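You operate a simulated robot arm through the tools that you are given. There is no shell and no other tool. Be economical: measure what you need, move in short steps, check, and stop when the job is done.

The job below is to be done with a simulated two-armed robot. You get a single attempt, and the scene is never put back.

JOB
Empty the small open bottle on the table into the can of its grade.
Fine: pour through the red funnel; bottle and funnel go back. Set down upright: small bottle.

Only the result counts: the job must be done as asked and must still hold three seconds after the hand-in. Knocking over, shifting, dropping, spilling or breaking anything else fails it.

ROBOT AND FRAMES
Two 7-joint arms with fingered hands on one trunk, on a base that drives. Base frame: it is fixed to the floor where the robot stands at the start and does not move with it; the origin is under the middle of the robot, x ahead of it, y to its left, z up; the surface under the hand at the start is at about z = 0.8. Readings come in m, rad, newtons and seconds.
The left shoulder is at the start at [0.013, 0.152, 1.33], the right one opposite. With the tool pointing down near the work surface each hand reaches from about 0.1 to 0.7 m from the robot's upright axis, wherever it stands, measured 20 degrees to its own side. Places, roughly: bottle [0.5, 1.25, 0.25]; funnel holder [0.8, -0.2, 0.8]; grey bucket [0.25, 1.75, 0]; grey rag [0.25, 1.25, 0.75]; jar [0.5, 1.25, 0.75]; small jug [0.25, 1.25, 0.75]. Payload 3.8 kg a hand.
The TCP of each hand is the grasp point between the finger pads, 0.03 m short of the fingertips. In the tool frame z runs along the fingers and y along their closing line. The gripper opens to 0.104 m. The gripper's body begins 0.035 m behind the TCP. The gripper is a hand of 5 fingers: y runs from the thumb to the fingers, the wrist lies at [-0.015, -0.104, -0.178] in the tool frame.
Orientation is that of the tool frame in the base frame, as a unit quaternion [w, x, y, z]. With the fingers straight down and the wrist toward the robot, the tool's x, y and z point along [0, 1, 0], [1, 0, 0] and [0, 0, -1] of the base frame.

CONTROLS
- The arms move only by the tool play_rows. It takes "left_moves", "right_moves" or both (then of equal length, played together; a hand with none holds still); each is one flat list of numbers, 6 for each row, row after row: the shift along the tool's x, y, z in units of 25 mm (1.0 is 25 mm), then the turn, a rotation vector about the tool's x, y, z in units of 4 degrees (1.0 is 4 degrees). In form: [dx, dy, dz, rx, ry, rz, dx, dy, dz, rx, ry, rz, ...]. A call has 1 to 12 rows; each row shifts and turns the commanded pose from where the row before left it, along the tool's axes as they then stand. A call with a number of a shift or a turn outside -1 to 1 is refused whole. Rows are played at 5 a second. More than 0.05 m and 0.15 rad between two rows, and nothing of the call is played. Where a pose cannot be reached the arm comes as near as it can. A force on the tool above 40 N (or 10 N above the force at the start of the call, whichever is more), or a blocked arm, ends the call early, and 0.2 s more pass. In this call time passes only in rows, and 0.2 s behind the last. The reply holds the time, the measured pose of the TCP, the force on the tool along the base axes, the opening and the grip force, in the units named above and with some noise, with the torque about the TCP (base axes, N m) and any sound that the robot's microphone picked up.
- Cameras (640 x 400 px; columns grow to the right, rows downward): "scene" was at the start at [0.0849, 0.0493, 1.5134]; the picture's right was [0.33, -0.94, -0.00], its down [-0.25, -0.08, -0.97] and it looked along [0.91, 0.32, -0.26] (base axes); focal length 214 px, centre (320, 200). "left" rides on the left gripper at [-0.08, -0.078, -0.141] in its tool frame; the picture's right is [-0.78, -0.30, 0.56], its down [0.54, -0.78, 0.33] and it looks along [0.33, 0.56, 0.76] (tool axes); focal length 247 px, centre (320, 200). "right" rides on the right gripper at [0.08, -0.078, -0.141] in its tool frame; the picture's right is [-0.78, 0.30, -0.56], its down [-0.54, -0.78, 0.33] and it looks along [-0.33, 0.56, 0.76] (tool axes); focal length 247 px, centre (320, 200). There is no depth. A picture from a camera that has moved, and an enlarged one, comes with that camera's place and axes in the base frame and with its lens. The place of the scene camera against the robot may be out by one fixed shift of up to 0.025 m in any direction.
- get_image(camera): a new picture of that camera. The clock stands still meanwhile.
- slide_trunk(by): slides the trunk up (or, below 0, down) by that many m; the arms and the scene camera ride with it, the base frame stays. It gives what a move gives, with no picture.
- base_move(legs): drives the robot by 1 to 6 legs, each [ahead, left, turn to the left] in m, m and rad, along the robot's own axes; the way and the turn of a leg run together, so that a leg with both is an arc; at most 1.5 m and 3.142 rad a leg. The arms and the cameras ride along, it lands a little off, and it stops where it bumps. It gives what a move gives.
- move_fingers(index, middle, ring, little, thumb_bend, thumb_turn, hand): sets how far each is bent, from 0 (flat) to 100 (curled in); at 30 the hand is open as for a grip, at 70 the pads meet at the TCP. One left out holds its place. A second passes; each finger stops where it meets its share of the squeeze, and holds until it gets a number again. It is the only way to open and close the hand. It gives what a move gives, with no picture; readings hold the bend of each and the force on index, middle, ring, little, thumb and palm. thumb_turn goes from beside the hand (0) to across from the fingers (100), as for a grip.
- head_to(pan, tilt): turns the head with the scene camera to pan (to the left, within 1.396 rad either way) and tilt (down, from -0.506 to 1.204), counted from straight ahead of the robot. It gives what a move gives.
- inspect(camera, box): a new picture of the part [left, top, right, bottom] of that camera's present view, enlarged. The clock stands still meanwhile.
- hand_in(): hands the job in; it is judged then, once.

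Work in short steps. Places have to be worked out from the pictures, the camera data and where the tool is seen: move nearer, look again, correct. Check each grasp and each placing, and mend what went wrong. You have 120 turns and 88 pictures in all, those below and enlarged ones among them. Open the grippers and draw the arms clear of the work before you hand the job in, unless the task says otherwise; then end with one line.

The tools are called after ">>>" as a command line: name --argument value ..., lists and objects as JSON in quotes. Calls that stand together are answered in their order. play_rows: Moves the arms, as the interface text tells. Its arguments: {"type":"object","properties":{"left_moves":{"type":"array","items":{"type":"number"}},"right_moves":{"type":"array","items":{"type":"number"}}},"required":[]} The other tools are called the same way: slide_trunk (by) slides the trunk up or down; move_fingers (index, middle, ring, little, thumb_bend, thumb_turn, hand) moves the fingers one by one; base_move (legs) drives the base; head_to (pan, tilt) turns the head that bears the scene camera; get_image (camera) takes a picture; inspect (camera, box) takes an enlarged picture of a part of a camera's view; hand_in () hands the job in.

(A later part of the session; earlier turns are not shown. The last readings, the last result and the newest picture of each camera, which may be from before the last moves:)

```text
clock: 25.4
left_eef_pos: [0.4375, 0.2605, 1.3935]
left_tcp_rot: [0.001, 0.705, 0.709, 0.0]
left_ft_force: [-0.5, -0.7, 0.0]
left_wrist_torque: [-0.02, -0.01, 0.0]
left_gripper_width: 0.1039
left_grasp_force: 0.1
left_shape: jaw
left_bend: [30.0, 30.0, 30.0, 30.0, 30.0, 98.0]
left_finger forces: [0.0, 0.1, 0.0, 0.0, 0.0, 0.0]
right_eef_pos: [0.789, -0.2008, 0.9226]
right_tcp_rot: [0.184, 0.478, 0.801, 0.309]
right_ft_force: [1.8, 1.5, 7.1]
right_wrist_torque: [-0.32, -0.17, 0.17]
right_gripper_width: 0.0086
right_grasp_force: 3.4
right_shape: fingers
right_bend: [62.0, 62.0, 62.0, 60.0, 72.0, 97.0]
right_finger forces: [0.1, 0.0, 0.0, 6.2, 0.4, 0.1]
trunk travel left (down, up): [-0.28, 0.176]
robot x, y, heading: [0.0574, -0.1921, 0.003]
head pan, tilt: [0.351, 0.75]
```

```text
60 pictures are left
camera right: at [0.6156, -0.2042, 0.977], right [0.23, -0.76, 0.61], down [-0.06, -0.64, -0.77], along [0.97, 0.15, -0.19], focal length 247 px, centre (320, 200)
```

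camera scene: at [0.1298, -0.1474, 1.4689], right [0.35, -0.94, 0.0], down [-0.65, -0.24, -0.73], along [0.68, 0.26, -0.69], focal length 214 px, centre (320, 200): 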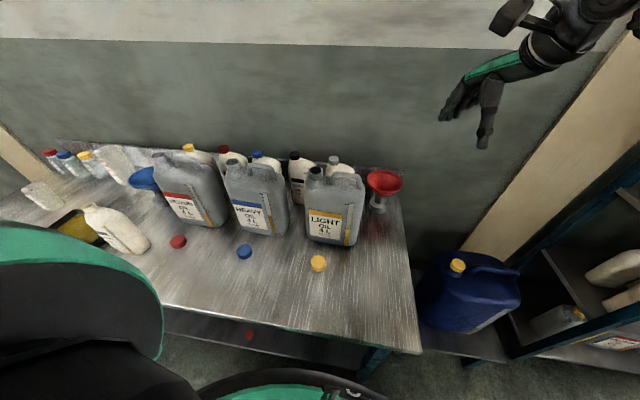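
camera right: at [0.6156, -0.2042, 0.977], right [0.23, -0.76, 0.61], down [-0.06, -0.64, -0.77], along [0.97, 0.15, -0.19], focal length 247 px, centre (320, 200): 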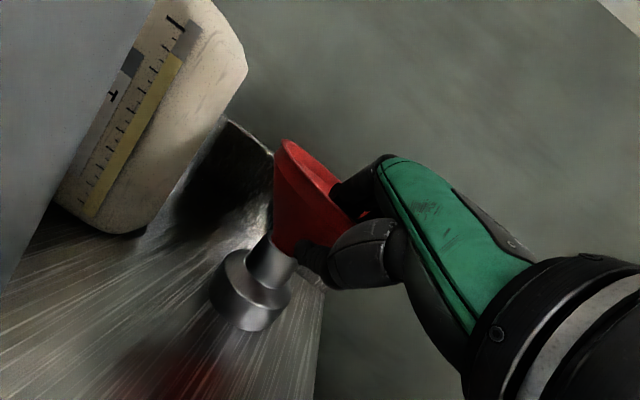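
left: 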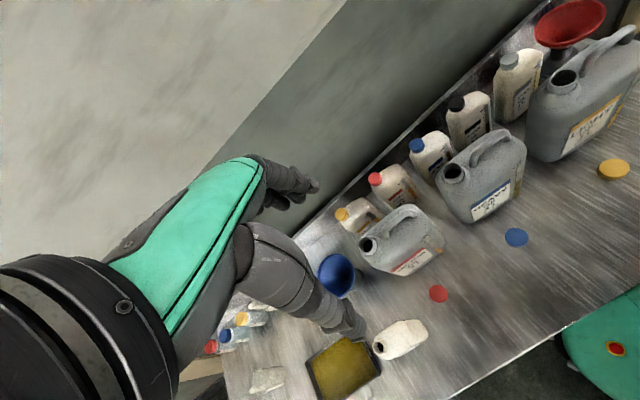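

The little finger touches first and the thumb is low on the cone: the hand should shift about 1 cm toward tool +x, and back out ~1.2 cm. I open slightly and correct.

>>> move_fingers --hand "right" --index 40 --middle 40 --ring 40 --little 40 --thumb_bend 45

>>> play_rows --right_moves '[0.2, 0.1, -0.25, 0, 0, 0, 0.2, 0.1, -0.25, 0, 0, 0]'

>>> move_fingers --hand "right" --index 64 --middle 64 --ring 64 --little 64 --thumb_bend 72

>>> inspect --camera "right" --box '[190, 120, 430, 330]'

```text
clock: 26.4
left_eef_pos: [0.4382, 0.2611, 1.3924]
left_tcp_rot: [0.0, 0.705, 0.709, -0.001]
left_ft_force: [-0.5, 0.7, 0.4]
left_wrist_torque: [-0.01, -0.03, 0.02]
left_gripper_width: 0.1039
left_grasp_force: 0.0
left_shape: jaw
left_bend: [30.0, 30.0, 30.0, 30.0, 30.0, 98.0]
left_finger forces: [0.1, 0.0, 0.0, 0.1, 0.1, 0.1]
right_eef_pos: [0.7881, -0.203, 0.9212]
right_tcp_rot: [0.182, 0.479, 0.802, 0.308]
right_ft_force: [-0.5, -0.3, 0.3]
right_wrist_torque: [-0.01, -0.02, -0.01]
right_gripper_width: 0.0713
right_grasp_force: 0.0
right_shape: fingers
right_bend: [40.0, 40.0, 40.0, 40.0, 45.0, 97.0]
right_finger forces: [0.0, 0.0, 0.1, 0.0, 0.0, 0.0]
trunk travel left (down, up): [-0.28, 0.176]
robot x, y, heading: [0.0512, -0.1922, 0.006]
head pan, tilt: [0.351, 0.75]
```

```text
clock: 27.0
left_eef_pos: [0.4389, 0.2597, 1.3918]
left_tcp_rot: [0.0, 0.705, 0.709, -0.002]
left_ft_force: [0.2, 0.3, -0.1]
left_wrist_torque: [-0.01, 0.0, -0.04]
left_gripper_width: 0.1038
left_grasp_force: 0.1
left_shape: jaw
left_bend: [30.0, 30.0, 30.0, 30.0, 30.0, 98.0]
left_finger forces: [0.0, 0.0, 0.1, 0.1, 0.0, 0.0]
right_eef_pos: [0.7799, -0.1935, 0.934]
right_tcp_rot: [0.184, 0.478, 0.801, 0.309]
right_ft_force: [-0.3, -0.1, 0.4]
right_wrist_torque: [0.02, 0.0, -0.01]
right_gripper_width: 0.0712
right_grasp_force: 0.0
right_shape: fingers
right_bend: [40.0, 40.0, 40.0, 40.0, 45.0, 97.0]
right_finger forces: [0.1, 0.1, 0.1, 0.1, 0.0, 0.1]
trunk travel left (down, up): [-0.28, 0.176]
robot x, y, heading: [0.0567, -0.1963, 0.005]
head pan, tilt: [0.351, 0.75]
```

```text
clock: 28.0
left_eef_pos: [0.4391, 0.2594, 1.3929]
left_tcp_rot: [0.0, 0.705, 0.709, -0.001]
left_ft_force: [0.4, 0.1, 0.2]
left_wrist_torque: [-0.01, 0.03, -0.06]
left_gripper_width: 0.1038
left_grasp_force: 0.0
left_shape: jaw
left_bend: [30.0, 30.0, 30.0, 30.0, 30.0, 98.0]
left_finger forces: [0.0, 0.0, 0.0, 0.1, 0.0, 0.0]
right_eef_pos: [0.7785, -0.195, 0.9328]
right_tcp_rot: [0.183, 0.479, 0.802, 0.308]
right_ft_force: [0.1, -0.6, 0.3]
right_wrist_torque: [-0.04, -0.06, 0.02]
right_gripper_width: 0.0065
right_grasp_force: 0.2
right_shape: fingers
right_bend: [64.0, 64.0, 64.0, 64.0, 71.0, 97.0]
right_finger forces: [0.1, 0.0, 0.0, 0.5, 0.5, 0.0]
trunk travel left (down, up): [-0.28, 0.176]
robot x, y, heading: [0.0595, -0.196, 0.003]
head pan, tilt: [0.351, 0.75]
```

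```text
1.90 times, centred on (310, 225) of right
camera zoom: at [0.607, -0.1971, 0.9879], right [0.23, -0.76, 0.61], down [-0.06, -0.64, -0.77], along [0.97, 0.14, -0.19], focal length 470 px, centre (339, 152)
```

zoom: 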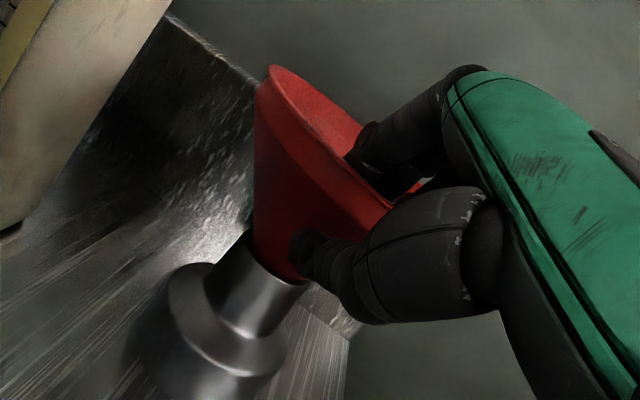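

Contact is balanced and light now. I squeeze and watch whether the funnel tilts.

>>> move_fingers --hand "right" --index 72 --middle 72 --ring 72 --little 72 --thumb_bend 80

>>> inspect --camera "right" --box '[190, 120, 430, 330]'

```text
clock: 29.0
left_eef_pos: [0.439, 0.2605, 1.3925]
left_tcp_rot: [0.001, 0.705, 0.709, 0.0]
left_ft_force: [-0.1, 0.9, 0.0]
left_wrist_torque: [0.01, -0.02, 0.04]
left_gripper_width: 0.104
left_grasp_force: 0.2
left_shape: jaw
left_bend: [30.0, 30.0, 30.0, 30.0, 30.0, 98.0]
left_finger forces: [0.1, 0.0, 0.0, 0.0, 0.0, 0.0]
right_eef_pos: [0.7802, -0.1949, 0.9339]
right_tcp_rot: [0.182, 0.478, 0.802, 0.308]
right_ft_force: [0.8, 1.4, 0.4]
right_wrist_torque: [-0.05, -0.07, 0.08]
right_gripper_width: 0.0002
right_grasp_force: 9.9
right_shape: fingers
right_bend: [71.0, 71.0, 72.0, 72.0, 74.0, 97.0]
right_finger forces: [5.6, 2.6, 1.3, 0.0, 9.3, 0.0]
trunk travel left (down, up): [-0.28, 0.176]
robot x, y, heading: [0.0546, -0.1949, 0.005]
head pan, tilt: [0.351, 0.75]
```

```text
1.90 times, centred on (310, 225) of right
camera zoom: at [0.607, -0.1969, 0.988], right [0.23, -0.76, 0.61], down [-0.06, -0.64, -0.77], along [0.97, 0.14, -0.19], focal length 470 px, centre (339, 152)
```

zoom: 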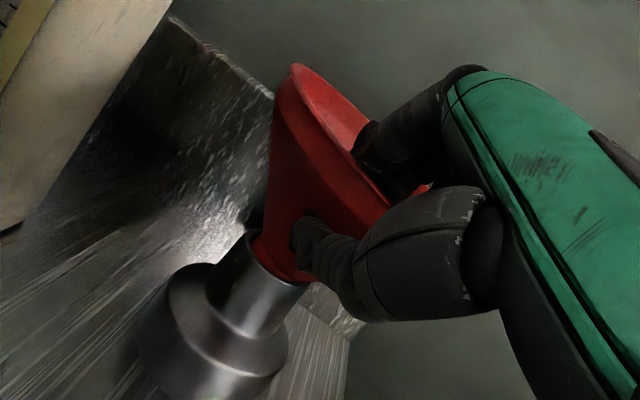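

Balanced (net force ~1 N) with only slight tilt. I firm up the grip and then lift 2.5 cm.

>>> move_fingers --hand "right" --index 78 --middle 78 --ring 80 --little 82 --thumb_bend 86

>>> play_rows --right_moves '[0, 0.335, -0.372, 0, 0, 0, 0, 0.335, -0.372, 0, 0, 0]'

>>> get_image --camera "right"

```text
clock: 30.0
left_eef_pos: [0.4395, 0.2634, 1.3904]
left_tcp_rot: [0.001, 0.705, 0.709, -0.001]
left_ft_force: [0.8, 0.7, 0.6]
left_wrist_torque: [-0.02, 0.01, 0.0]
left_gripper_width: 0.1037
left_grasp_force: 0.1
left_shape: jaw
left_bend: [30.0, 30.0, 30.0, 30.0, 30.0, 98.0]
left_finger forces: [0.0, 0.0, 0.1, 0.0, 0.1, 0.0]
right_eef_pos: [0.7789, -0.19, 0.9336]
right_tcp_rot: [0.184, 0.478, 0.802, 0.308]
right_ft_force: [8.2, 18.0, -0.5]
right_wrist_torque: [0.08, -0.17, 0.59]
right_gripper_width: 0.0
right_grasp_force: 25.3
right_shape: fingers
right_bend: [74.0, 76.0, 78.0, 80.0, 75.0, 94.0]
right_finger forces: [7.6, 7.7, 8.2, 9.1, 18.6, 0.0]
trunk travel left (down, up): [-0.28, 0.176]
robot x, y, heading: [0.0557, -0.1954, 0.006]
head pan, tilt: [0.351, 0.75]
```

```text
clock: 30.6
left_eef_pos: [0.4371, 0.2562, 1.3951]
left_tcp_rot: [0.002, 0.706, 0.709, 0.001]
left_ft_force: [0.4, 0.3, 0.7]
left_wrist_torque: [0.02, -0.04, 0.0]
left_gripper_width: 0.1038
left_grasp_force: 0.0
left_shape: jaw
left_bend: [30.0, 30.0, 30.0, 30.0, 30.0, 98.0]
left_finger forces: [0.1, 0.1, 0.0, 0.0, 0.0, 0.1]
right_eef_pos: [0.7782, -0.2028, 0.9604]
right_tcp_rot: [0.185, 0.481, 0.8, 0.307]
right_ft_force: [-0.4, -0.1, -0.1]
right_wrist_torque: [-0.03, 0.0, 0.0]
right_gripper_width: 0.0002
right_grasp_force: 17.0
right_shape: fingers
right_bend: [76.0, 78.0, 80.0, 82.0, 76.0, 93.0]
right_finger forces: [14.2, 3.0, 0.0, 0.0, 16.3, 0.0]
trunk travel left (down, up): [-0.28, 0.176]
robot x, y, heading: [0.0548, -0.1937, 0.002]
head pan, tilt: [0.351, 0.75]
```

```text
57 pictures are left
camera right: at [0.6055, -0.203, 1.0148], right [0.23, -0.76, 0.61], down [-0.06, -0.64, -0.77], along [0.97, 0.14, -0.19], focal length 247 px, centre (320, 200)
```

right: 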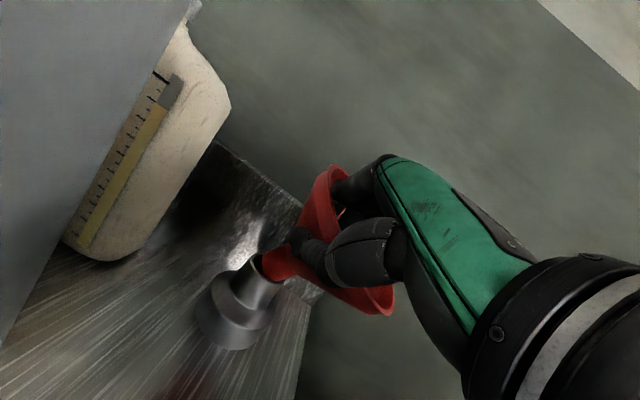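

Ring and little fingers twist the funnel since the thumb opposes only the index. I set it down again, reopen, and will pinch with just index and middle, moved so they lie on the funnel's centre line.

>>> play_rows --right_moves '[0, -0.335, 0.372, 0, 0, 0, 0, -0.335, 0.372, 0, 0, 0]'

>>> move_fingers --hand "right" --index 60 --middle 60 --ring 50 --little 50 --thumb_bend 62

>>> move_fingers --hand "right" --index 30 --middle 30 --ring 0 --little 0 --thumb_bend 30

>>> play_rows --right_moves '[0, 0, -1, 0, 0, 0, -0.7, 0, 0, 0, 0, 0, -0.7, 0, 0, 0, 0, 0, 0, 0, 0, 0, 0, 0]'

>>> get_image --camera "right"

>>> inspect --camera "scene" --box '[340, 90, 460, 180]'

```text
clock: 31.2
left_eef_pos: [0.434, 0.2595, 1.3951]
left_tcp_rot: [0.0, 0.704, 0.71, 0.001]
left_ft_force: [-0.3, -0.3, 0.8]
left_wrist_torque: [-0.03, 0.02, 0.05]
left_gripper_width: 0.1037
left_grasp_force: 0.1
left_shape: jaw
left_bend: [30.0, 30.0, 30.0, 30.0, 30.0, 98.0]
left_finger forces: [0.1, 0.0, 0.1, 0.1, 0.1, 0.0]
right_eef_pos: [0.7776, -0.1966, 0.9393]
right_tcp_rot: [0.186, 0.478, 0.8, 0.311]
right_ft_force: [-6.1, -3.2, 11.1]
right_wrist_torque: [0.03, -0.19, 0.06]
right_gripper_width: 0.0001
right_grasp_force: 19.8
right_shape: fingers
right_bend: [77.0, 78.0, 80.0, 82.0, 78.0, 93.0]
right_finger forces: [16.1, 5.2, 0.0, 0.0, 17.5, 0.0]
trunk travel left (down, up): [-0.28, 0.176]
robot x, y, heading: [0.0556, -0.1932, 0.007]
head pan, tilt: [0.351, 0.75]
```

```text
clock: 32.2
left_eef_pos: [0.4384, 0.2603, 1.3924]
left_tcp_rot: [0.001, 0.705, 0.709, -0.001]
left_ft_force: [-0.3, -0.2, 0.0]
left_wrist_torque: [-0.01, -0.03, 0.0]
left_gripper_width: 0.1037
left_grasp_force: 0.0
left_shape: jaw
left_bend: [30.0, 30.0, 30.0, 30.0, 30.0, 98.0]
left_finger forces: [0.0, 0.0, 0.0, 0.0, 0.0, 0.1]
right_eef_pos: [0.7803, -0.1964, 0.9352]
right_tcp_rot: [0.183, 0.478, 0.802, 0.308]
right_ft_force: [0.4, 0.0, 0.0]
right_wrist_torque: [-0.01, -0.01, 0.01]
right_gripper_width: 0.0233
right_grasp_force: 0.0
right_shape: fingers
right_bend: [60.0, 60.0, 50.0, 50.0, 62.0, 97.0]
right_finger forces: [0.0, 0.1, 0.0, 0.0, 0.0, 0.1]
trunk travel left (down, up): [-0.28, 0.176]
robot x, y, heading: [0.0588, -0.1968, 0.004]
head pan, tilt: [0.351, 0.75]
```

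```text
clock: 33.2
left_eef_pos: [0.4395, 0.2605, 1.3924]
left_tcp_rot: [-0.001, 0.705, 0.709, -0.001]
left_ft_force: [-0.2, -0.2, 0.7]
left_wrist_torque: [-0.01, -0.03, 0.01]
left_gripper_width: 0.1037
left_grasp_force: 0.1
left_shape: jaw
left_bend: [30.0, 30.0, 30.0, 30.0, 30.0, 98.0]
left_finger forces: [0.1, 0.2, 0.0, 0.0, 0.1, 0.0]
right_eef_pos: [0.7801, -0.1967, 0.9343]
right_tcp_rot: [0.183, 0.478, 0.802, 0.308]
right_ft_force: [0.3, -0.4, -0.1]
right_wrist_torque: [-0.01, 0.02, -0.01]
right_gripper_width: 0.1027
right_grasp_force: 0.1
right_shape: fingers
right_bend: [30.0, 30.0, 0.0, 0.0, 30.0, 97.0]
right_finger forces: [0.0, 0.0, 0.0, 0.0, 0.1, 0.0]
trunk travel left (down, up): [-0.28, 0.176]
robot x, y, heading: [0.0586, -0.1957, 0.006]
head pan, tilt: [0.351, 0.75]
```

```text
clock: 34.2
left_eef_pos: [0.4382, 0.2599, 1.3928]
left_tcp_rot: [0.0, 0.705, 0.709, -0.001]
left_ft_force: [0.3, -0.1, -0.8]
left_wrist_torque: [0.0, -0.01, -0.01]
left_gripper_width: 0.1038
left_grasp_force: 0.1
left_shape: jaw
left_bend: [30.0, 30.0, 30.0, 30.0, 30.0, 98.0]
left_finger forces: [0.1, 0.0, 0.0, 0.0, 0.1, 0.1]
right_eef_pos: [0.7804, -0.2362, 0.9558]
right_tcp_rot: [0.183, 0.478, 0.801, 0.309]
right_ft_force: [0.0, -0.1, -0.2]
right_wrist_torque: [-0.02, -0.02, -0.01]
right_gripper_width: 0.1031
right_grasp_force: 0.1
right_shape: fingers
right_bend: [30.0, 30.0, 0.0, 0.0, 30.0, 97.0]
right_finger forces: [0.0, 0.0, 0.0, 0.0, 0.1, 0.0]
trunk travel left (down, up): [-0.28, 0.176]
robot x, y, heading: [0.0587, -0.194, 0.001]
head pan, tilt: [0.351, 0.75]
```

```text
56 pictures are left
camera right: at [0.6076, -0.2386, 1.0096], right [0.23, -0.76, 0.61], down [-0.06, -0.64, -0.77], along [0.97, 0.14, -0.19], focal length 247 px, centre (320, 200)
```

right: 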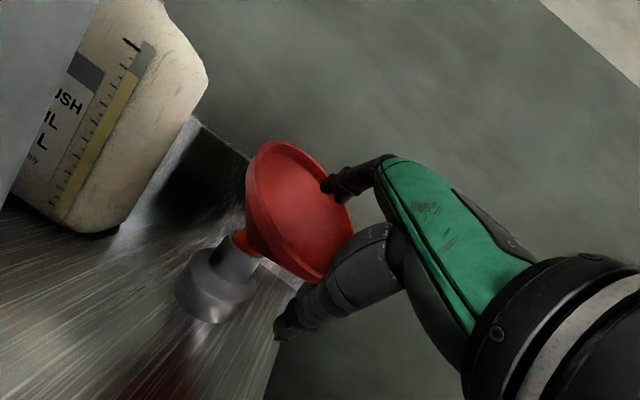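

```text
4.44 times, centred on (400, 135) of scene
camera zoom: at [0.1607, -0.1472, 1.3388], right [0.35, -0.94, -0.03], down [-0.7, -0.24, -0.68], along [0.63, 0.25, -0.74], focal length 953 px, centre (-36, 489)
```

zoom: 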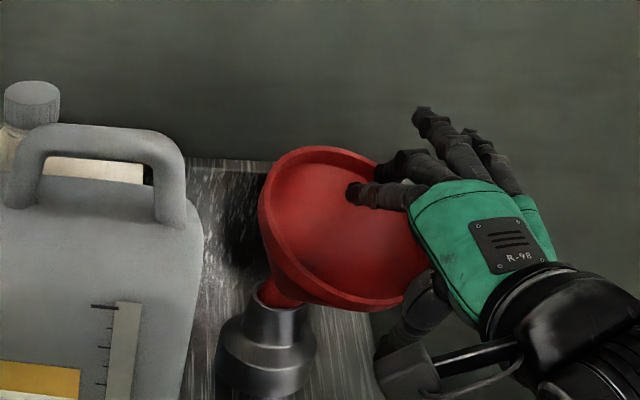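

The funnel now leans in its holder toward the hand. I shift back to see whether it reseats.

>>> play_rows --right_moves '[0.7, 0, 0, 0, 0, 0, 0.7, 0, 0, 0, 0, 0]'

>>> inspect --camera "right" --box '[190, 120, 430, 330]'

>>> inspect --camera "scene" --box '[340, 90, 460, 180]'

```text
clock: 34.8
left_eef_pos: [0.4392, 0.2612, 1.3926]
left_tcp_rot: [0.0, 0.705, 0.709, -0.002]
left_ft_force: [-0.4, 0.4, -0.3]
left_wrist_torque: [0.0, -0.02, -0.01]
left_gripper_width: 0.1035
left_grasp_force: 0.1
left_shape: jaw
left_bend: [30.0, 30.0, 30.0, 30.0, 30.0, 98.0]
left_finger forces: [0.0, 0.1, 0.0, 0.0, 0.0, 0.0]
right_eef_pos: [0.763, -0.2058, 0.9562]
right_tcp_rot: [0.184, 0.478, 0.801, 0.309]
right_ft_force: [0.2, 0.0, 0.1]
right_wrist_torque: [0.01, -0.01, 0.01]
right_gripper_width: 0.1029
right_grasp_force: 0.1
right_shape: fingers
right_bend: [30.0, 30.0, 0.0, 0.0, 30.0, 97.0]
right_finger forces: [0.0, 0.1, 0.1, 0.0, 0.0, 0.1]
trunk travel left (down, up): [-0.28, 0.176]
robot x, y, heading: [0.0556, -0.1945, 0.008]
head pan, tilt: [0.351, 0.75]
```

```text
1.90 times, centred on (310, 225) of right
camera zoom: at [0.5912, -0.208, 1.0103], right [0.23, -0.76, 0.61], down [-0.06, -0.64, -0.77], along [0.97, 0.14, -0.19], focal length 470 px, centre (339, 152)
```

zoom: 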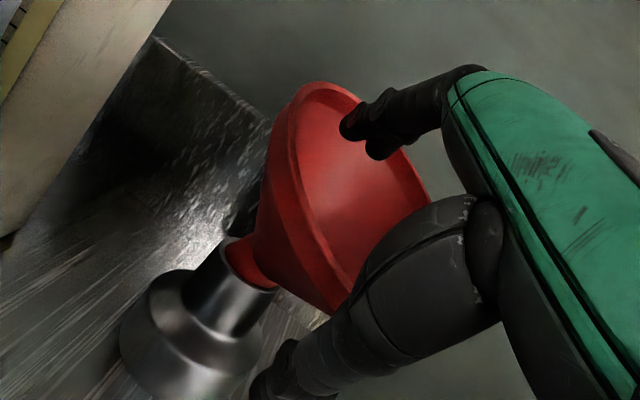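

```text
4.44 times, centred on (400, 135) of scene
camera zoom: at [0.1608, -0.1468, 1.3388], right [0.35, -0.94, -0.03], down [-0.7, -0.24, -0.68], along [0.63, 0.25, -0.74], focal length 953 px, centre (-36, 489)
```

zoom: 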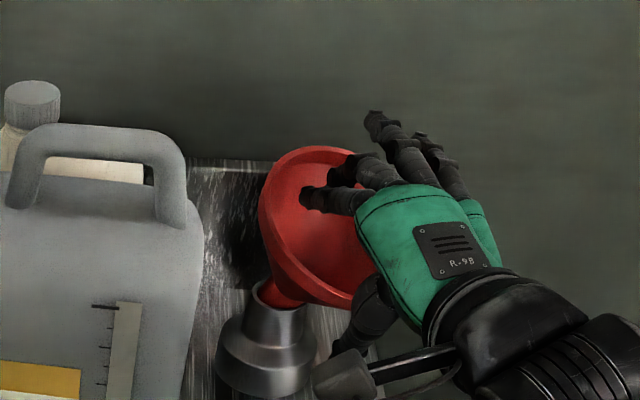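

It stays leaning, resting in the holder with the spout partly out. I push the inside of the left wall to the left with the fingertips to right it.

>>> play_rows --right_moves '[0.88, 0.354, 0.318, 0, 0, 0, 0.44, 0.177, 0.159, 0, 0, 0]'

>>> inspect --camera "scene" --box '[340, 90, 460, 180]'

```text
clock: 35.4
left_eef_pos: [0.4383, 0.2606, 1.3924]
left_tcp_rot: [0.0, 0.705, 0.709, -0.001]
left_ft_force: [-0.3, 0.2, 0.4]
left_wrist_torque: [-0.02, 0.02, 0.03]
left_gripper_width: 0.1041
left_grasp_force: 0.1
left_shape: jaw
left_bend: [30.0, 30.0, 30.0, 30.0, 30.0, 98.0]
left_finger forces: [0.0, 0.0, 0.1, 0.0, 0.0, 0.0]
right_eef_pos: [0.7646, -0.1657, 0.9546]
right_tcp_rot: [0.184, 0.479, 0.802, 0.307]
right_ft_force: [0.0, 0.0, 0.0]
right_wrist_torque: [0.0, -0.01, -0.04]
right_gripper_width: 0.1026
right_grasp_force: 0.1
right_shape: fingers
right_bend: [30.0, 30.0, 0.0, 0.0, 30.0, 97.0]
right_finger forces: [0.0, 0.0, 0.1, 0.1, 0.0, 0.1]
trunk travel left (down, up): [-0.28, 0.176]
robot x, y, heading: [0.0543, -0.1967, 0.001]
head pan, tilt: [0.351, 0.75]
```

```text
4.44 times, centred on (400, 135) of scene
camera zoom: at [0.1611, -0.1466, 1.3387], right [0.35, -0.94, -0.03], down [-0.7, -0.24, -0.68], along [0.63, 0.25, -0.74], focal length 953 px, centre (-36, 489)
```

zoom: 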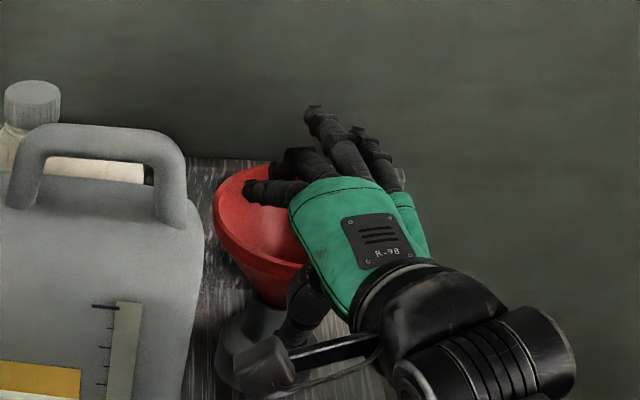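

It is upright and seated again. I withdraw, shift so index/thumb sit on the centre line, and re-enter slightly shallower.

>>> play_rows --right_moves '[0, 0, -1, 0, 0, 0, 0, 0, -1, 0, 0, 0, -0.88, -0.19, 0.08, 0, 0, 0, -0.88, -0.19, 0.08, 0, 0, 0, -0.88, -0.19, 0.08, 0, 0, 0]'

>>> get_image --camera "right"

```text
clock: 36.6
left_eef_pos: [0.4386, 0.2606, 1.3925]
left_tcp_rot: [-0.001, 0.705, 0.709, 0.0]
left_ft_force: [0.7, -0.6, -0.6]
left_wrist_torque: [0.01, 0.0, 0.0]
left_gripper_width: 0.1035
left_grasp_force: 0.1
left_shape: jaw
left_bend: [30.0, 30.0, 30.0, 30.0, 30.0, 98.0]
left_finger forces: [0.0, 0.1, 0.1, 0.0, 0.1, 0.0]
right_eef_pos: [0.7602, -0.2438, 0.9747]
right_tcp_rot: [0.183, 0.478, 0.802, 0.308]
right_ft_force: [0.1, -0.1, -1.1]
right_wrist_torque: [0.0, 0.0, 0.02]
right_gripper_width: 0.1029
right_grasp_force: 0.1
right_shape: fingers
right_bend: [30.0, 30.0, 0.0, 0.0, 30.0, 97.0]
right_finger forces: [0.0, 0.0, 0.0, 0.0, 0.0, 0.0]
trunk travel left (down, up): [-0.28, 0.176]
robot x, y, heading: [0.0565, -0.1973, 0.011]
head pan, tilt: [0.351, 0.75]
```

```text
51 pictures are left
camera right: at [0.588, -0.2458, 1.0298], right [0.23, -0.76, 0.61], down [-0.06, -0.64, -0.77], along [0.97, 0.14, -0.19], focal length 247 px, centre (320, 200)
```

right: 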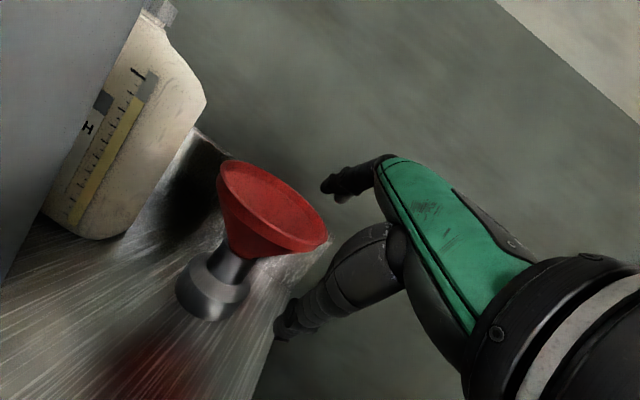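

Funnel confirmed upright at (0.841, -0.173). I advance 5 cm and close thumb, index and middle to light contact.

>>> play_rows --right_moves '[0, 0, 1, 0, 0, 0, 0, 0, 0.9, 0, 0, 0]'

>>> move_fingers --hand "right" --index 62 --middle 62 --thumb_bend 68

>>> inspect --camera "right" --box '[190, 120, 430, 330]'

```text
clock: 37.2
left_eef_pos: [0.4394, 0.2616, 1.3919]
left_tcp_rot: [0.0, 0.706, 0.708, 0.0]
left_ft_force: [0.2, 0.6, -0.2]
left_wrist_torque: [-0.01, -0.01, 0.01]
left_gripper_width: 0.1038
left_grasp_force: 0.1
left_shape: jaw
left_bend: [30.0, 30.0, 30.0, 30.0, 30.0, 98.0]
left_finger forces: [0.0, 0.0, 0.0, 0.1, 0.0, 0.1]
right_eef_pos: [0.788, -0.227, 0.9413]
right_tcp_rot: [0.183, 0.479, 0.801, 0.308]
right_ft_force: [0.4, 0.3, -0.6]
right_wrist_torque: [-0.01, -0.02, 0.02]
right_gripper_width: 0.1026
right_grasp_force: 0.1
right_shape: fingers
right_bend: [30.0, 30.0, 0.0, 0.0, 30.0, 97.0]
right_finger forces: [0.1, 0.1, 0.0, 0.0, 0.0, 0.0]
trunk travel left (down, up): [-0.28, 0.176]
robot x, y, heading: [0.0553, -0.1996, 0.006]
head pan, tilt: [0.351, 0.75]
```

```text
clock: 38.2
left_eef_pos: [0.4379, 0.2604, 1.3917]
left_tcp_rot: [0.0, 0.705, 0.709, -0.002]
left_ft_force: [0.5, -0.4, 0.1]
left_wrist_torque: [0.0, 0.04, 0.04]
left_gripper_width: 0.1036
left_grasp_force: 0.0
left_shape: jaw
left_bend: [30.0, 30.0, 30.0, 30.0, 30.0, 98.0]
left_finger forces: [0.0, 0.0, 0.1, 0.1, 0.1, 0.0]
right_eef_pos: [0.7881, -0.227, 0.9408]
right_tcp_rot: [0.183, 0.478, 0.802, 0.309]
right_ft_force: [0.2, -0.1, 0.9]
right_wrist_torque: [-0.03, 0.01, 0.01]
right_gripper_width: 0.0141
right_grasp_force: 0.1
right_shape: fingers
right_bend: [62.0, 62.0, 0.0, 0.0, 68.0, 97.0]
right_finger forces: [0.0, 0.1, 0.1, 0.0, 0.0, 0.1]
trunk travel left (down, up): [-0.28, 0.176]
robot x, y, heading: [0.0584, -0.1959, 0.008]
head pan, tilt: [0.351, 0.75]
```

```text
1.90 times, centred on (310, 225) of right
camera zoom: at [0.6153, -0.2292, 0.9957], right [0.23, -0.76, 0.61], down [-0.06, -0.64, -0.77], along [0.97, 0.14, -0.19], focal length 470 px, centre (339, 152)
```

zoom: 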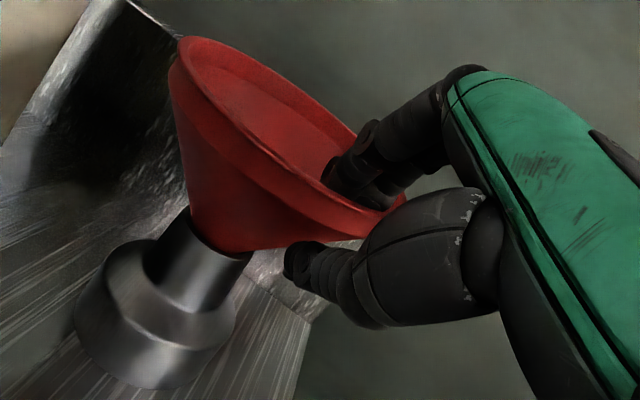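

Index/thumb straddle the wall on the centre line; the wall is still a bit flatter than the tool. I tilt 10° more, then squeeze.

>>> play_rows --right_moves '[0, 0, 0, -1, 0, 0, 0, 0, 0, -1, 0, 0, 0, 0, 0, -0.5, 0, 0]'

>>> move_fingers --hand "right" --index 70 --middle 70 --thumb_bend 76

>>> inspect --camera "right" --box '[190, 120, 430, 330]'

```text
clock: 39.0
left_eef_pos: [0.4387, 0.2609, 1.3923]
left_tcp_rot: [0.001, 0.705, 0.709, -0.001]
left_ft_force: [0.5, 0.2, -0.2]
left_wrist_torque: [-0.02, 0.0, -0.03]
left_gripper_width: 0.1038
left_grasp_force: 0.2
left_shape: jaw
left_bend: [30.0, 30.0, 30.0, 30.0, 30.0, 98.0]
left_finger forces: [0.0, 0.0, 0.0, 0.0, 0.0, 0.0]
right_eef_pos: [0.7877, -0.2284, 0.9414]
right_tcp_rot: [0.225, 0.461, 0.772, 0.376]
right_ft_force: [-0.4, 0.2, -1.0]
right_wrist_torque: [0.01, 0.02, 0.01]
right_gripper_width: 0.0137
right_grasp_force: 0.0
right_shape: fingers
right_bend: [62.0, 62.0, 0.0, 0.0, 68.0, 97.0]
right_finger forces: [0.0, 0.1, 0.1, 0.0, 0.1, 0.0]
trunk travel left (down, up): [-0.28, 0.176]
robot x, y, heading: [0.0551, -0.1973, 0.005]
head pan, tilt: [0.351, 0.75]
```

```text
clock: 40.0
left_eef_pos: [0.4387, 0.2589, 1.392]
left_tcp_rot: [0.0, 0.705, 0.709, -0.001]
left_ft_force: [-0.4, 1.0, 0.0]
left_wrist_torque: [0.01, -0.01, 0.0]
left_gripper_width: 0.1039
left_grasp_force: 0.2
left_shape: jaw
left_bend: [30.0, 30.0, 30.0, 30.0, 30.0, 98.0]
left_finger forces: [0.0, 0.0, 0.0, 0.0, 0.1, 0.0]
right_eef_pos: [0.7881, -0.2283, 0.942]
right_tcp_rot: [0.224, 0.46, 0.772, 0.377]
right_ft_force: [-0.7, 0.4, -0.2]
right_wrist_torque: [-0.08, 0.03, 0.02]
right_gripper_width: 0.0026
right_grasp_force: 6.1
right_shape: fingers
right_bend: [66.0, 68.0, 0.0, 0.0, 72.0, 97.0]
right_finger forces: [3.5, 2.1, 0.1, 0.1, 6.0, 0.0]
trunk travel left (down, up): [-0.28, 0.176]
robot x, y, heading: [0.0573, -0.1913, 0.005]
head pan, tilt: [0.351, 0.75]
```

```text
1.90 times, centred on (310, 225) of right
camera zoom: at [0.6096, -0.2334, 0.9686], right [0.14, -0.81, 0.58], down [0.06, -0.57, -0.82], along [0.99, 0.15, -0.03], focal length 470 px, centre (339, 152)
```

zoom: 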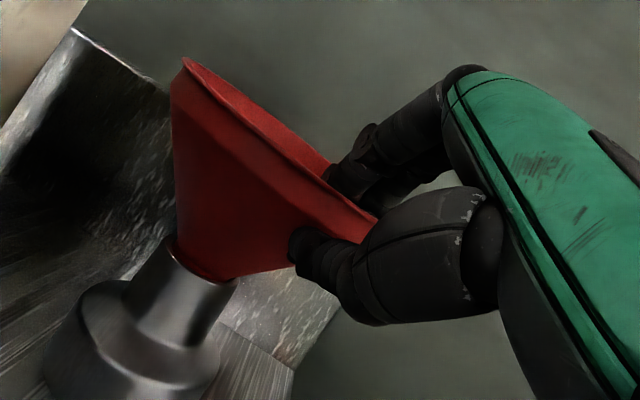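

Balanced pinch with net force near zero and no tilt. I squeeze harder.

>>> move_fingers --hand "right" --index 82 --middle 82 --thumb_bend 88

>>> play_rows --right_moves '[0, 0.4, -0.31, 0, 0, 0, 0, 0.4, -0.31, 0, 0, 0]'

>>> inspect --camera "right" --box '[190, 120, 430, 330]'

```text
clock: 41.0
left_eef_pos: [0.4379, 0.2615, 1.3921]
left_tcp_rot: [0.0, 0.705, 0.709, -0.002]
left_ft_force: [0.2, 0.4, -0.8]
left_wrist_torque: [0.01, 0.0, 0.03]
left_gripper_width: 0.1034
left_grasp_force: 0.1
left_shape: jaw
left_bend: [30.0, 30.0, 30.0, 30.0, 30.0, 98.0]
left_finger forces: [0.1, 0.1, 0.1, 0.1, 0.0, 0.1]
right_eef_pos: [0.7874, -0.2257, 0.9415]
right_tcp_rot: [0.224, 0.46, 0.772, 0.377]
right_ft_force: [-2.3, 3.3, -2.8]
right_wrist_torque: [-0.16, 0.06, 0.19]
right_gripper_width: 0.0
right_grasp_force: 20.1
right_shape: fingers
right_bend: [75.0, 73.0, 0.0, 0.0, 76.0, 96.0]
right_finger forces: [10.2, 9.4, 0.0, 0.0, 21.5, 0.1]
trunk travel left (down, up): [-0.28, 0.176]
robot x, y, heading: [0.0553, -0.1946, 0.006]
head pan, tilt: [0.351, 0.75]
```

```text
clock: 41.6
left_eef_pos: [0.4385, 0.2598, 1.3936]
left_tcp_rot: [-0.001, 0.705, 0.709, -0.001]
left_ft_force: [0.1, -1.1, 0.6]
left_wrist_torque: [0.01, -0.02, -0.01]
left_gripper_width: 0.1036
left_grasp_force: 0.1
left_shape: jaw
left_bend: [30.0, 30.0, 30.0, 30.0, 30.0, 98.0]
left_finger forces: [0.0, 0.1, 0.1, 0.0, 0.0, 0.0]
right_eef_pos: [0.7886, -0.2281, 0.9665]
right_tcp_rot: [0.224, 0.461, 0.771, 0.377]
right_ft_force: [-0.3, 0.0, -0.4]
right_wrist_torque: [-0.01, 0.03, 0.02]
right_gripper_width: 0.0
right_grasp_force: 14.8
right_shape: fingers
right_bend: [76.0, 75.0, 0.0, 0.0, 77.0, 94.0]
right_finger forces: [13.1, 1.9, 0.0, 0.0, 15.3, 0.0]
trunk travel left (down, up): [-0.28, 0.176]
robot x, y, heading: [0.0546, -0.1984, 0.005]
head pan, tilt: [0.351, 0.75]
```

```text
1.90 times, centred on (310, 225) of right
camera zoom: at [0.6098, -0.2334, 0.9942], right [0.14, -0.81, 0.58], down [0.06, -0.57, -0.82], along [0.99, 0.15, -0.03], focal length 470 px, centre (339, 152)
```

zoom: 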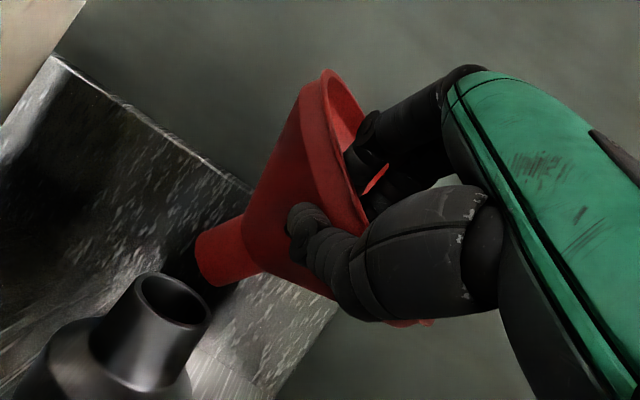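

The funnel is out of its holder and held by index and thumb, rolled about 35° toward the right. I lift it 12 cm, then rotate the hand to bring the funnel axis vertical.

>>> play_rows --right_moves '[0, 0.788, -0.616, 0, 0, 0, 0, 0.788, -0.616, 0, 0, 0, 0, 0.788, -0.616, 0, 0, 0, 0, 0.788, -0.616, 0, 0, 0, 0, 0.788, -0.616, 0, 0, 0]'

>>> play_rows --right_moves '[0, 0, 0, 0.58, -0.48, -0.615, 0, 0, 0, 0.58, -0.48, -0.615, 0, 0, 0, 0.58, -0.48, -0.615, 0, 0, 0, 0.58, -0.48, -0.615, 0, 0, 0, 0.58, -0.48, -0.615, 0, 0, 0, 0.58, -0.48, -0.615, 0, 0, 0, 0.58, -0.48, -0.615, 0, 0, 0, 0.58, -0.48, -0.615, 0, 0, 0, 0.58, -0.48, -0.615]'

>>> get_image --camera "right"

>>> inspect --camera "scene" --box '[320, 60, 480, 180]'

```text
clock: 42.8
left_eef_pos: [0.4382, 0.2604, 1.3926]
left_tcp_rot: [0.0, 0.706, 0.708, -0.001]
left_ft_force: [0.5, 0.4, 0.0]
left_wrist_torque: [0.01, -0.01, -0.01]
left_gripper_width: 0.1037
left_grasp_force: 0.0
left_shape: jaw
left_bend: [30.0, 30.0, 30.0, 30.0, 30.0, 98.0]
left_finger forces: [0.0, 0.0, 0.0, 0.0, 0.0, 0.0]
right_eef_pos: [0.7865, -0.2275, 1.0917]
right_tcp_rot: [0.223, 0.46, 0.772, 0.377]
right_ft_force: [0.4, 0.9, -0.2]
right_wrist_torque: [-0.06, -0.01, 0.0]
right_gripper_width: 0.0001
right_grasp_force: 15.7
right_shape: fingers
right_bend: [76.0, 75.0, 0.0, 0.0, 77.0, 94.0]
right_finger forces: [13.5, 1.6, 0.1, 0.1, 15.4, 0.0]
trunk travel left (down, up): [-0.28, 0.176]
robot x, y, heading: [0.0537, -0.1956, 0.005]
head pan, tilt: [0.351, 0.75]
```

```text
clock: 44.8
left_eef_pos: [0.4392, 0.2609, 1.3915]
left_tcp_rot: [-0.001, 0.705, 0.709, -0.002]
left_ft_force: [-0.3, 0.4, -0.2]
left_wrist_torque: [-0.03, 0.01, 0.03]
left_gripper_width: 0.1037
left_grasp_force: 0.2
left_shape: jaw
left_bend: [30.0, 30.0, 30.0, 30.0, 30.0, 98.0]
left_finger forces: [0.1, 0.1, 0.0, 0.1, 0.0, 0.0]
right_eef_pos: [0.7887, -0.2288, 1.0911]
right_tcp_rot: [0.316, 0.389, 0.858, 0.109]
right_ft_force: [-0.4, 0.0, 0.1]
right_wrist_torque: [0.01, 0.05, 0.02]
right_gripper_width: 0.0
right_grasp_force: 15.8
right_shape: fingers
right_bend: [76.0, 75.0, 0.0, 0.0, 78.0, 94.0]
right_finger forces: [13.7, 1.6, 0.0, 0.0, 15.6, 0.0]
trunk travel left (down, up): [-0.28, 0.176]
robot x, y, heading: [0.0514, -0.1905, 0.004]
head pan, tilt: [0.351, 0.75]
```

```text
47 pictures are left
camera right: at [0.6129, -0.2139, 1.1311], right [0.21, -0.34, 0.92], down [0.01, -0.94, -0.35], along [0.98, 0.08, -0.19], focal length 247 px, centre (320, 200)
```

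right: 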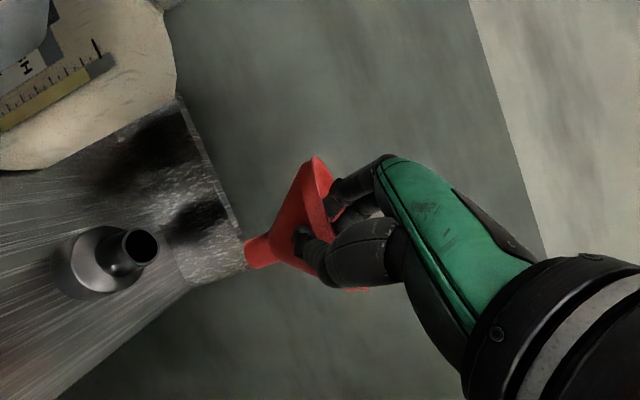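

```text
3.33 times, centred on (400, 120) of scene
camera zoom: at [0.1612, -0.147, 1.3387], right [0.35, -0.94, -0.03], down [-0.7, -0.24, -0.68], along [0.63, 0.25, -0.74], focal length 715 px, centre (53, 467)
```

zoom: 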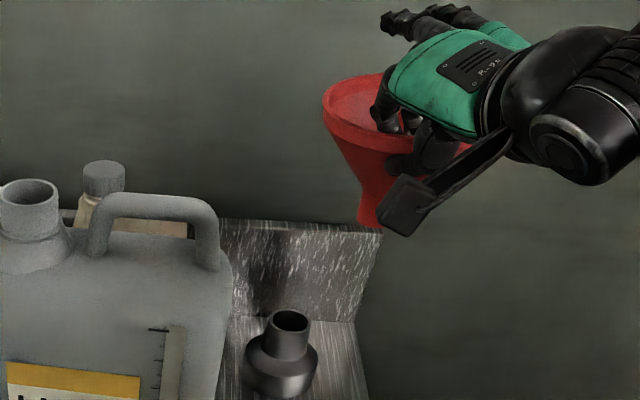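

Funnel is vertical and firmly held. Before driving left I raise the trunk for clearance and look left to see what obstacles there are.

>>> slide_trunk --by 0.17

>>> head_to --pan 1.1 --tilt 0.5

>>> get_image --camera "scene"

```text
clock: 46.7
left_eef_pos: [0.4389, 0.2603, 1.5626]
left_tcp_rot: [-0.001, 0.705, 0.709, -0.001]
left_ft_force: [0.5, 0.5, 0.4]
left_wrist_torque: [0.01, 0.01, -0.01]
left_gripper_width: 0.1039
left_grasp_force: 0.0
left_shape: jaw
left_bend: [30.0, 30.0, 30.0, 30.0, 30.0, 98.0]
left_finger forces: [0.0, 0.0, 0.0, 0.0, 0.1, 0.0]
right_eef_pos: [0.7884, -0.2285, 1.261]
right_tcp_rot: [0.318, 0.389, 0.858, 0.11]
right_ft_force: [0.2, 0.6, -1.3]
right_wrist_torque: [-0.01, 0.02, 0.0]
right_gripper_width: 0.0
right_grasp_force: 15.0
right_shape: fingers
right_bend: [76.0, 75.0, 0.0, 0.0, 78.0, 94.0]
right_finger forces: [13.8, 1.6, 0.0, 0.0, 15.7, 0.0]
trunk travel left (down, up): [-0.45, 0.006]
robot x, y, heading: [0.0538, -0.1933, 0.01]
head pan, tilt: [0.351, 0.75]
```

```text
clock: 47.8
left_eef_pos: [0.4393, 0.2604, 1.5614]
left_tcp_rot: [0.0, 0.706, 0.708, -0.001]
left_ft_force: [-0.2, 0.2, 0.2]
left_wrist_torque: [0.02, 0.0, 0.01]
left_gripper_width: 0.1038
left_grasp_force: 0.1
left_shape: jaw
left_bend: [30.0, 30.0, 30.0, 30.0, 30.0, 98.0]
left_finger forces: [0.0, 0.1, 0.0, 0.1, 0.0, 0.0]
right_eef_pos: [0.7873, -0.2283, 1.2599]
right_tcp_rot: [0.317, 0.389, 0.858, 0.109]
right_ft_force: [-0.6, 0.4, -0.3]
right_wrist_torque: [0.0, 0.05, -0.04]
right_gripper_width: 0.0
right_grasp_force: 15.1
right_shape: fingers
right_bend: [76.0, 75.0, 0.0, 0.0, 78.0, 94.0]
right_finger forces: [13.8, 1.6, 0.0, 0.0, 15.7, 0.1]
trunk travel left (down, up): [-0.45, 0.006]
robot x, y, heading: [0.0527, -0.1947, 0.008]
head pan, tilt: [1.1, 0.499]
```

```text
45 pictures are left
camera scene: at [0.0893, -0.0951, 1.5413], right [0.89, -0.45, 0.0], down [-0.22, -0.43, -0.88], along [0.39, 0.78, -0.48], focal length 214 px, centre (320, 200)
```

scene: 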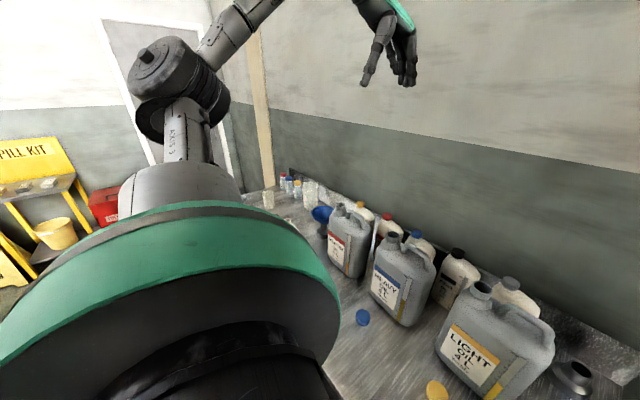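

The way to the left is open at floor level. I drive back 0.31 m, then left 0.65 m, carrying the funnel above the cans.

>>> base_move --legs '[[-0.31, 0.0, 0.0], [0.0, 0.65, 0.0]]'

>>> head_to --pan 0.15 --tilt 0.55

>>> get_image --camera "scene"

>>> get_image --camera "right"

```text
clock: 53.1
left_eef_pos: [0.1433, 0.9099, 1.5633]
left_tcp_rot: [0.0, 0.712, 0.702, 0.0]
left_ft_force: [0.1, -0.6, 0.8]
left_wrist_torque: [0.0, 0.01, -0.01]
left_gripper_width: 0.1037
left_grasp_force: 0.0
left_shape: jaw
left_bend: [30.0, 30.0, 30.0, 30.0, 30.0, 98.0]
left_finger forces: [0.1, 0.1, 0.1, 0.0, 0.0, 0.0]
right_eef_pos: [0.4836, 0.4142, 1.2616]
right_tcp_rot: [0.319, 0.398, 0.854, 0.107]
right_ft_force: [-0.1, 0.2, -1.2]
right_wrist_torque: [-0.03, 0.01, 0.02]
right_gripper_width: 0.0
right_grasp_force: 15.2
right_shape: fingers
right_bend: [76.0, 75.0, 0.0, 0.0, 78.0, 94.0]
right_finger forces: [13.8, 1.5, 0.0, 0.1, 15.6, 0.0]
trunk travel left (down, up): [-0.45, 0.006]
robot x, y, heading: [-0.2478, 0.4704, -0.016]
head pan, tilt: [1.1, 0.499]
```

```text
clock: 54.4
left_eef_pos: [0.1432, 0.9106, 1.5622]
left_tcp_rot: [-0.001, 0.713, 0.701, 0.0]
left_ft_force: [-0.5, 0.4, 0.3]
left_wrist_torque: [0.01, 0.0, -0.01]
left_gripper_width: 0.1035
left_grasp_force: 0.1
left_shape: jaw
left_bend: [30.0, 30.0, 30.0, 30.0, 30.0, 98.0]
left_finger forces: [0.0, 0.1, 0.0, 0.0, 0.0, 0.1]
right_eef_pos: [0.4829, 0.4157, 1.2601]
right_tcp_rot: [0.32, 0.398, 0.853, 0.106]
right_ft_force: [-0.2, -0.2, 0.0]
right_wrist_torque: [-0.02, 0.03, -0.01]
right_gripper_width: 0.0001
right_grasp_force: 15.7
right_shape: fingers
right_bend: [76.0, 75.0, 0.0, 0.0, 78.0, 94.0]
right_finger forces: [13.9, 1.6, 0.1, 0.0, 15.7, 0.0]
trunk travel left (down, up): [-0.45, 0.006]
robot x, y, heading: [-0.2521, 0.4618, -0.015]
head pan, tilt: [0.15, 0.55]
```

```text
44 pictures are left
camera scene: at [-0.1666, 0.4945, 1.5368], right [0.14, -0.99, 0.0], down [-0.52, -0.07, -0.85], along [0.84, 0.12, -0.52], focal length 214 px, centre (320, 200)
```

scene: 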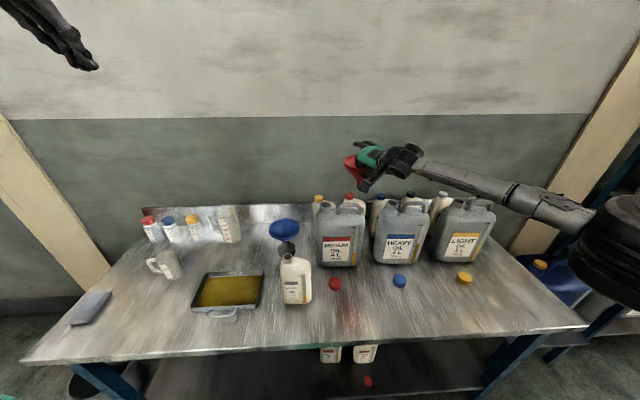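

```text
43 pictures are left
camera right: at [0.3088, 0.4333, 1.3009], right [0.2, -0.34, 0.92], down [-0.01, -0.94, -0.35], along [0.98, 0.06, -0.19], focal length 247 px, centre (320, 200)
```

right: 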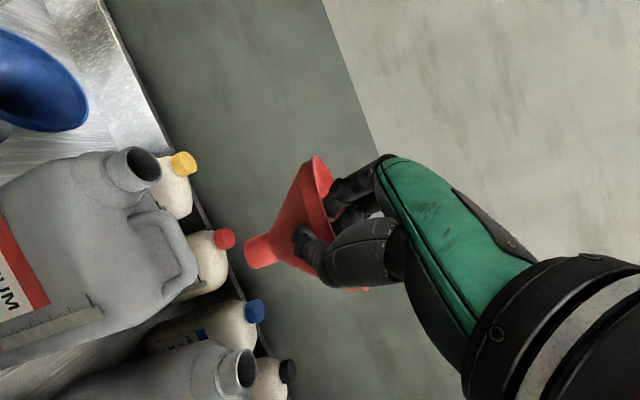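

Now a good overview. I zoom the scene camera onto the medium can, funnel and bottle to measure.

>>> inspect --camera "scene" --box '[260, 130, 420, 230]'

>>> inspect --camera "scene" --box '[250, 230, 350, 310]'

```text
4.00 times, centred on (340, 180) of scene
camera zoom: at [-0.1666, 0.4945, 1.5368], right [0.14, -0.99, 0.0], down [-0.52, -0.07, -0.85], along [0.84, 0.12, -0.52], focal length 858 px, centre (240, 280)
```

zoom: 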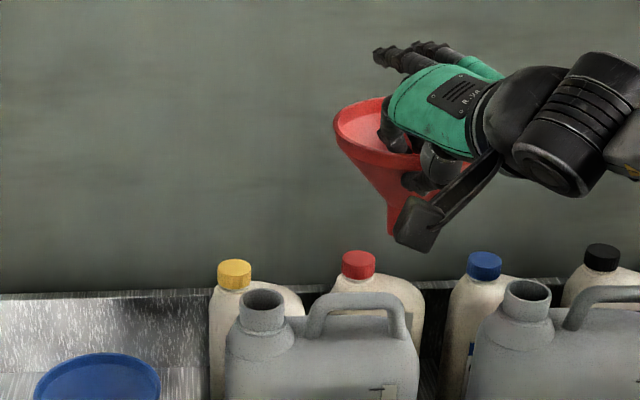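

```text
5.00 times, centred on (300, 270) of scene
camera zoom: at [-0.1666, 0.4945, 1.5368], right [0.14, -0.99, 0.0], down [-0.52, -0.07, -0.85], along [0.84, 0.12, -0.52], focal length 1072 px, centre (420, -150)
```

zoom: 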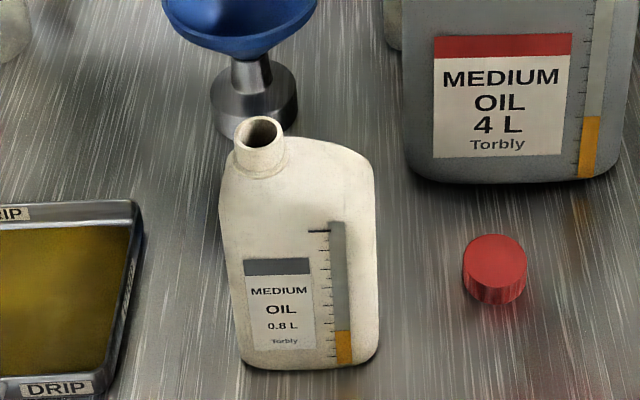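

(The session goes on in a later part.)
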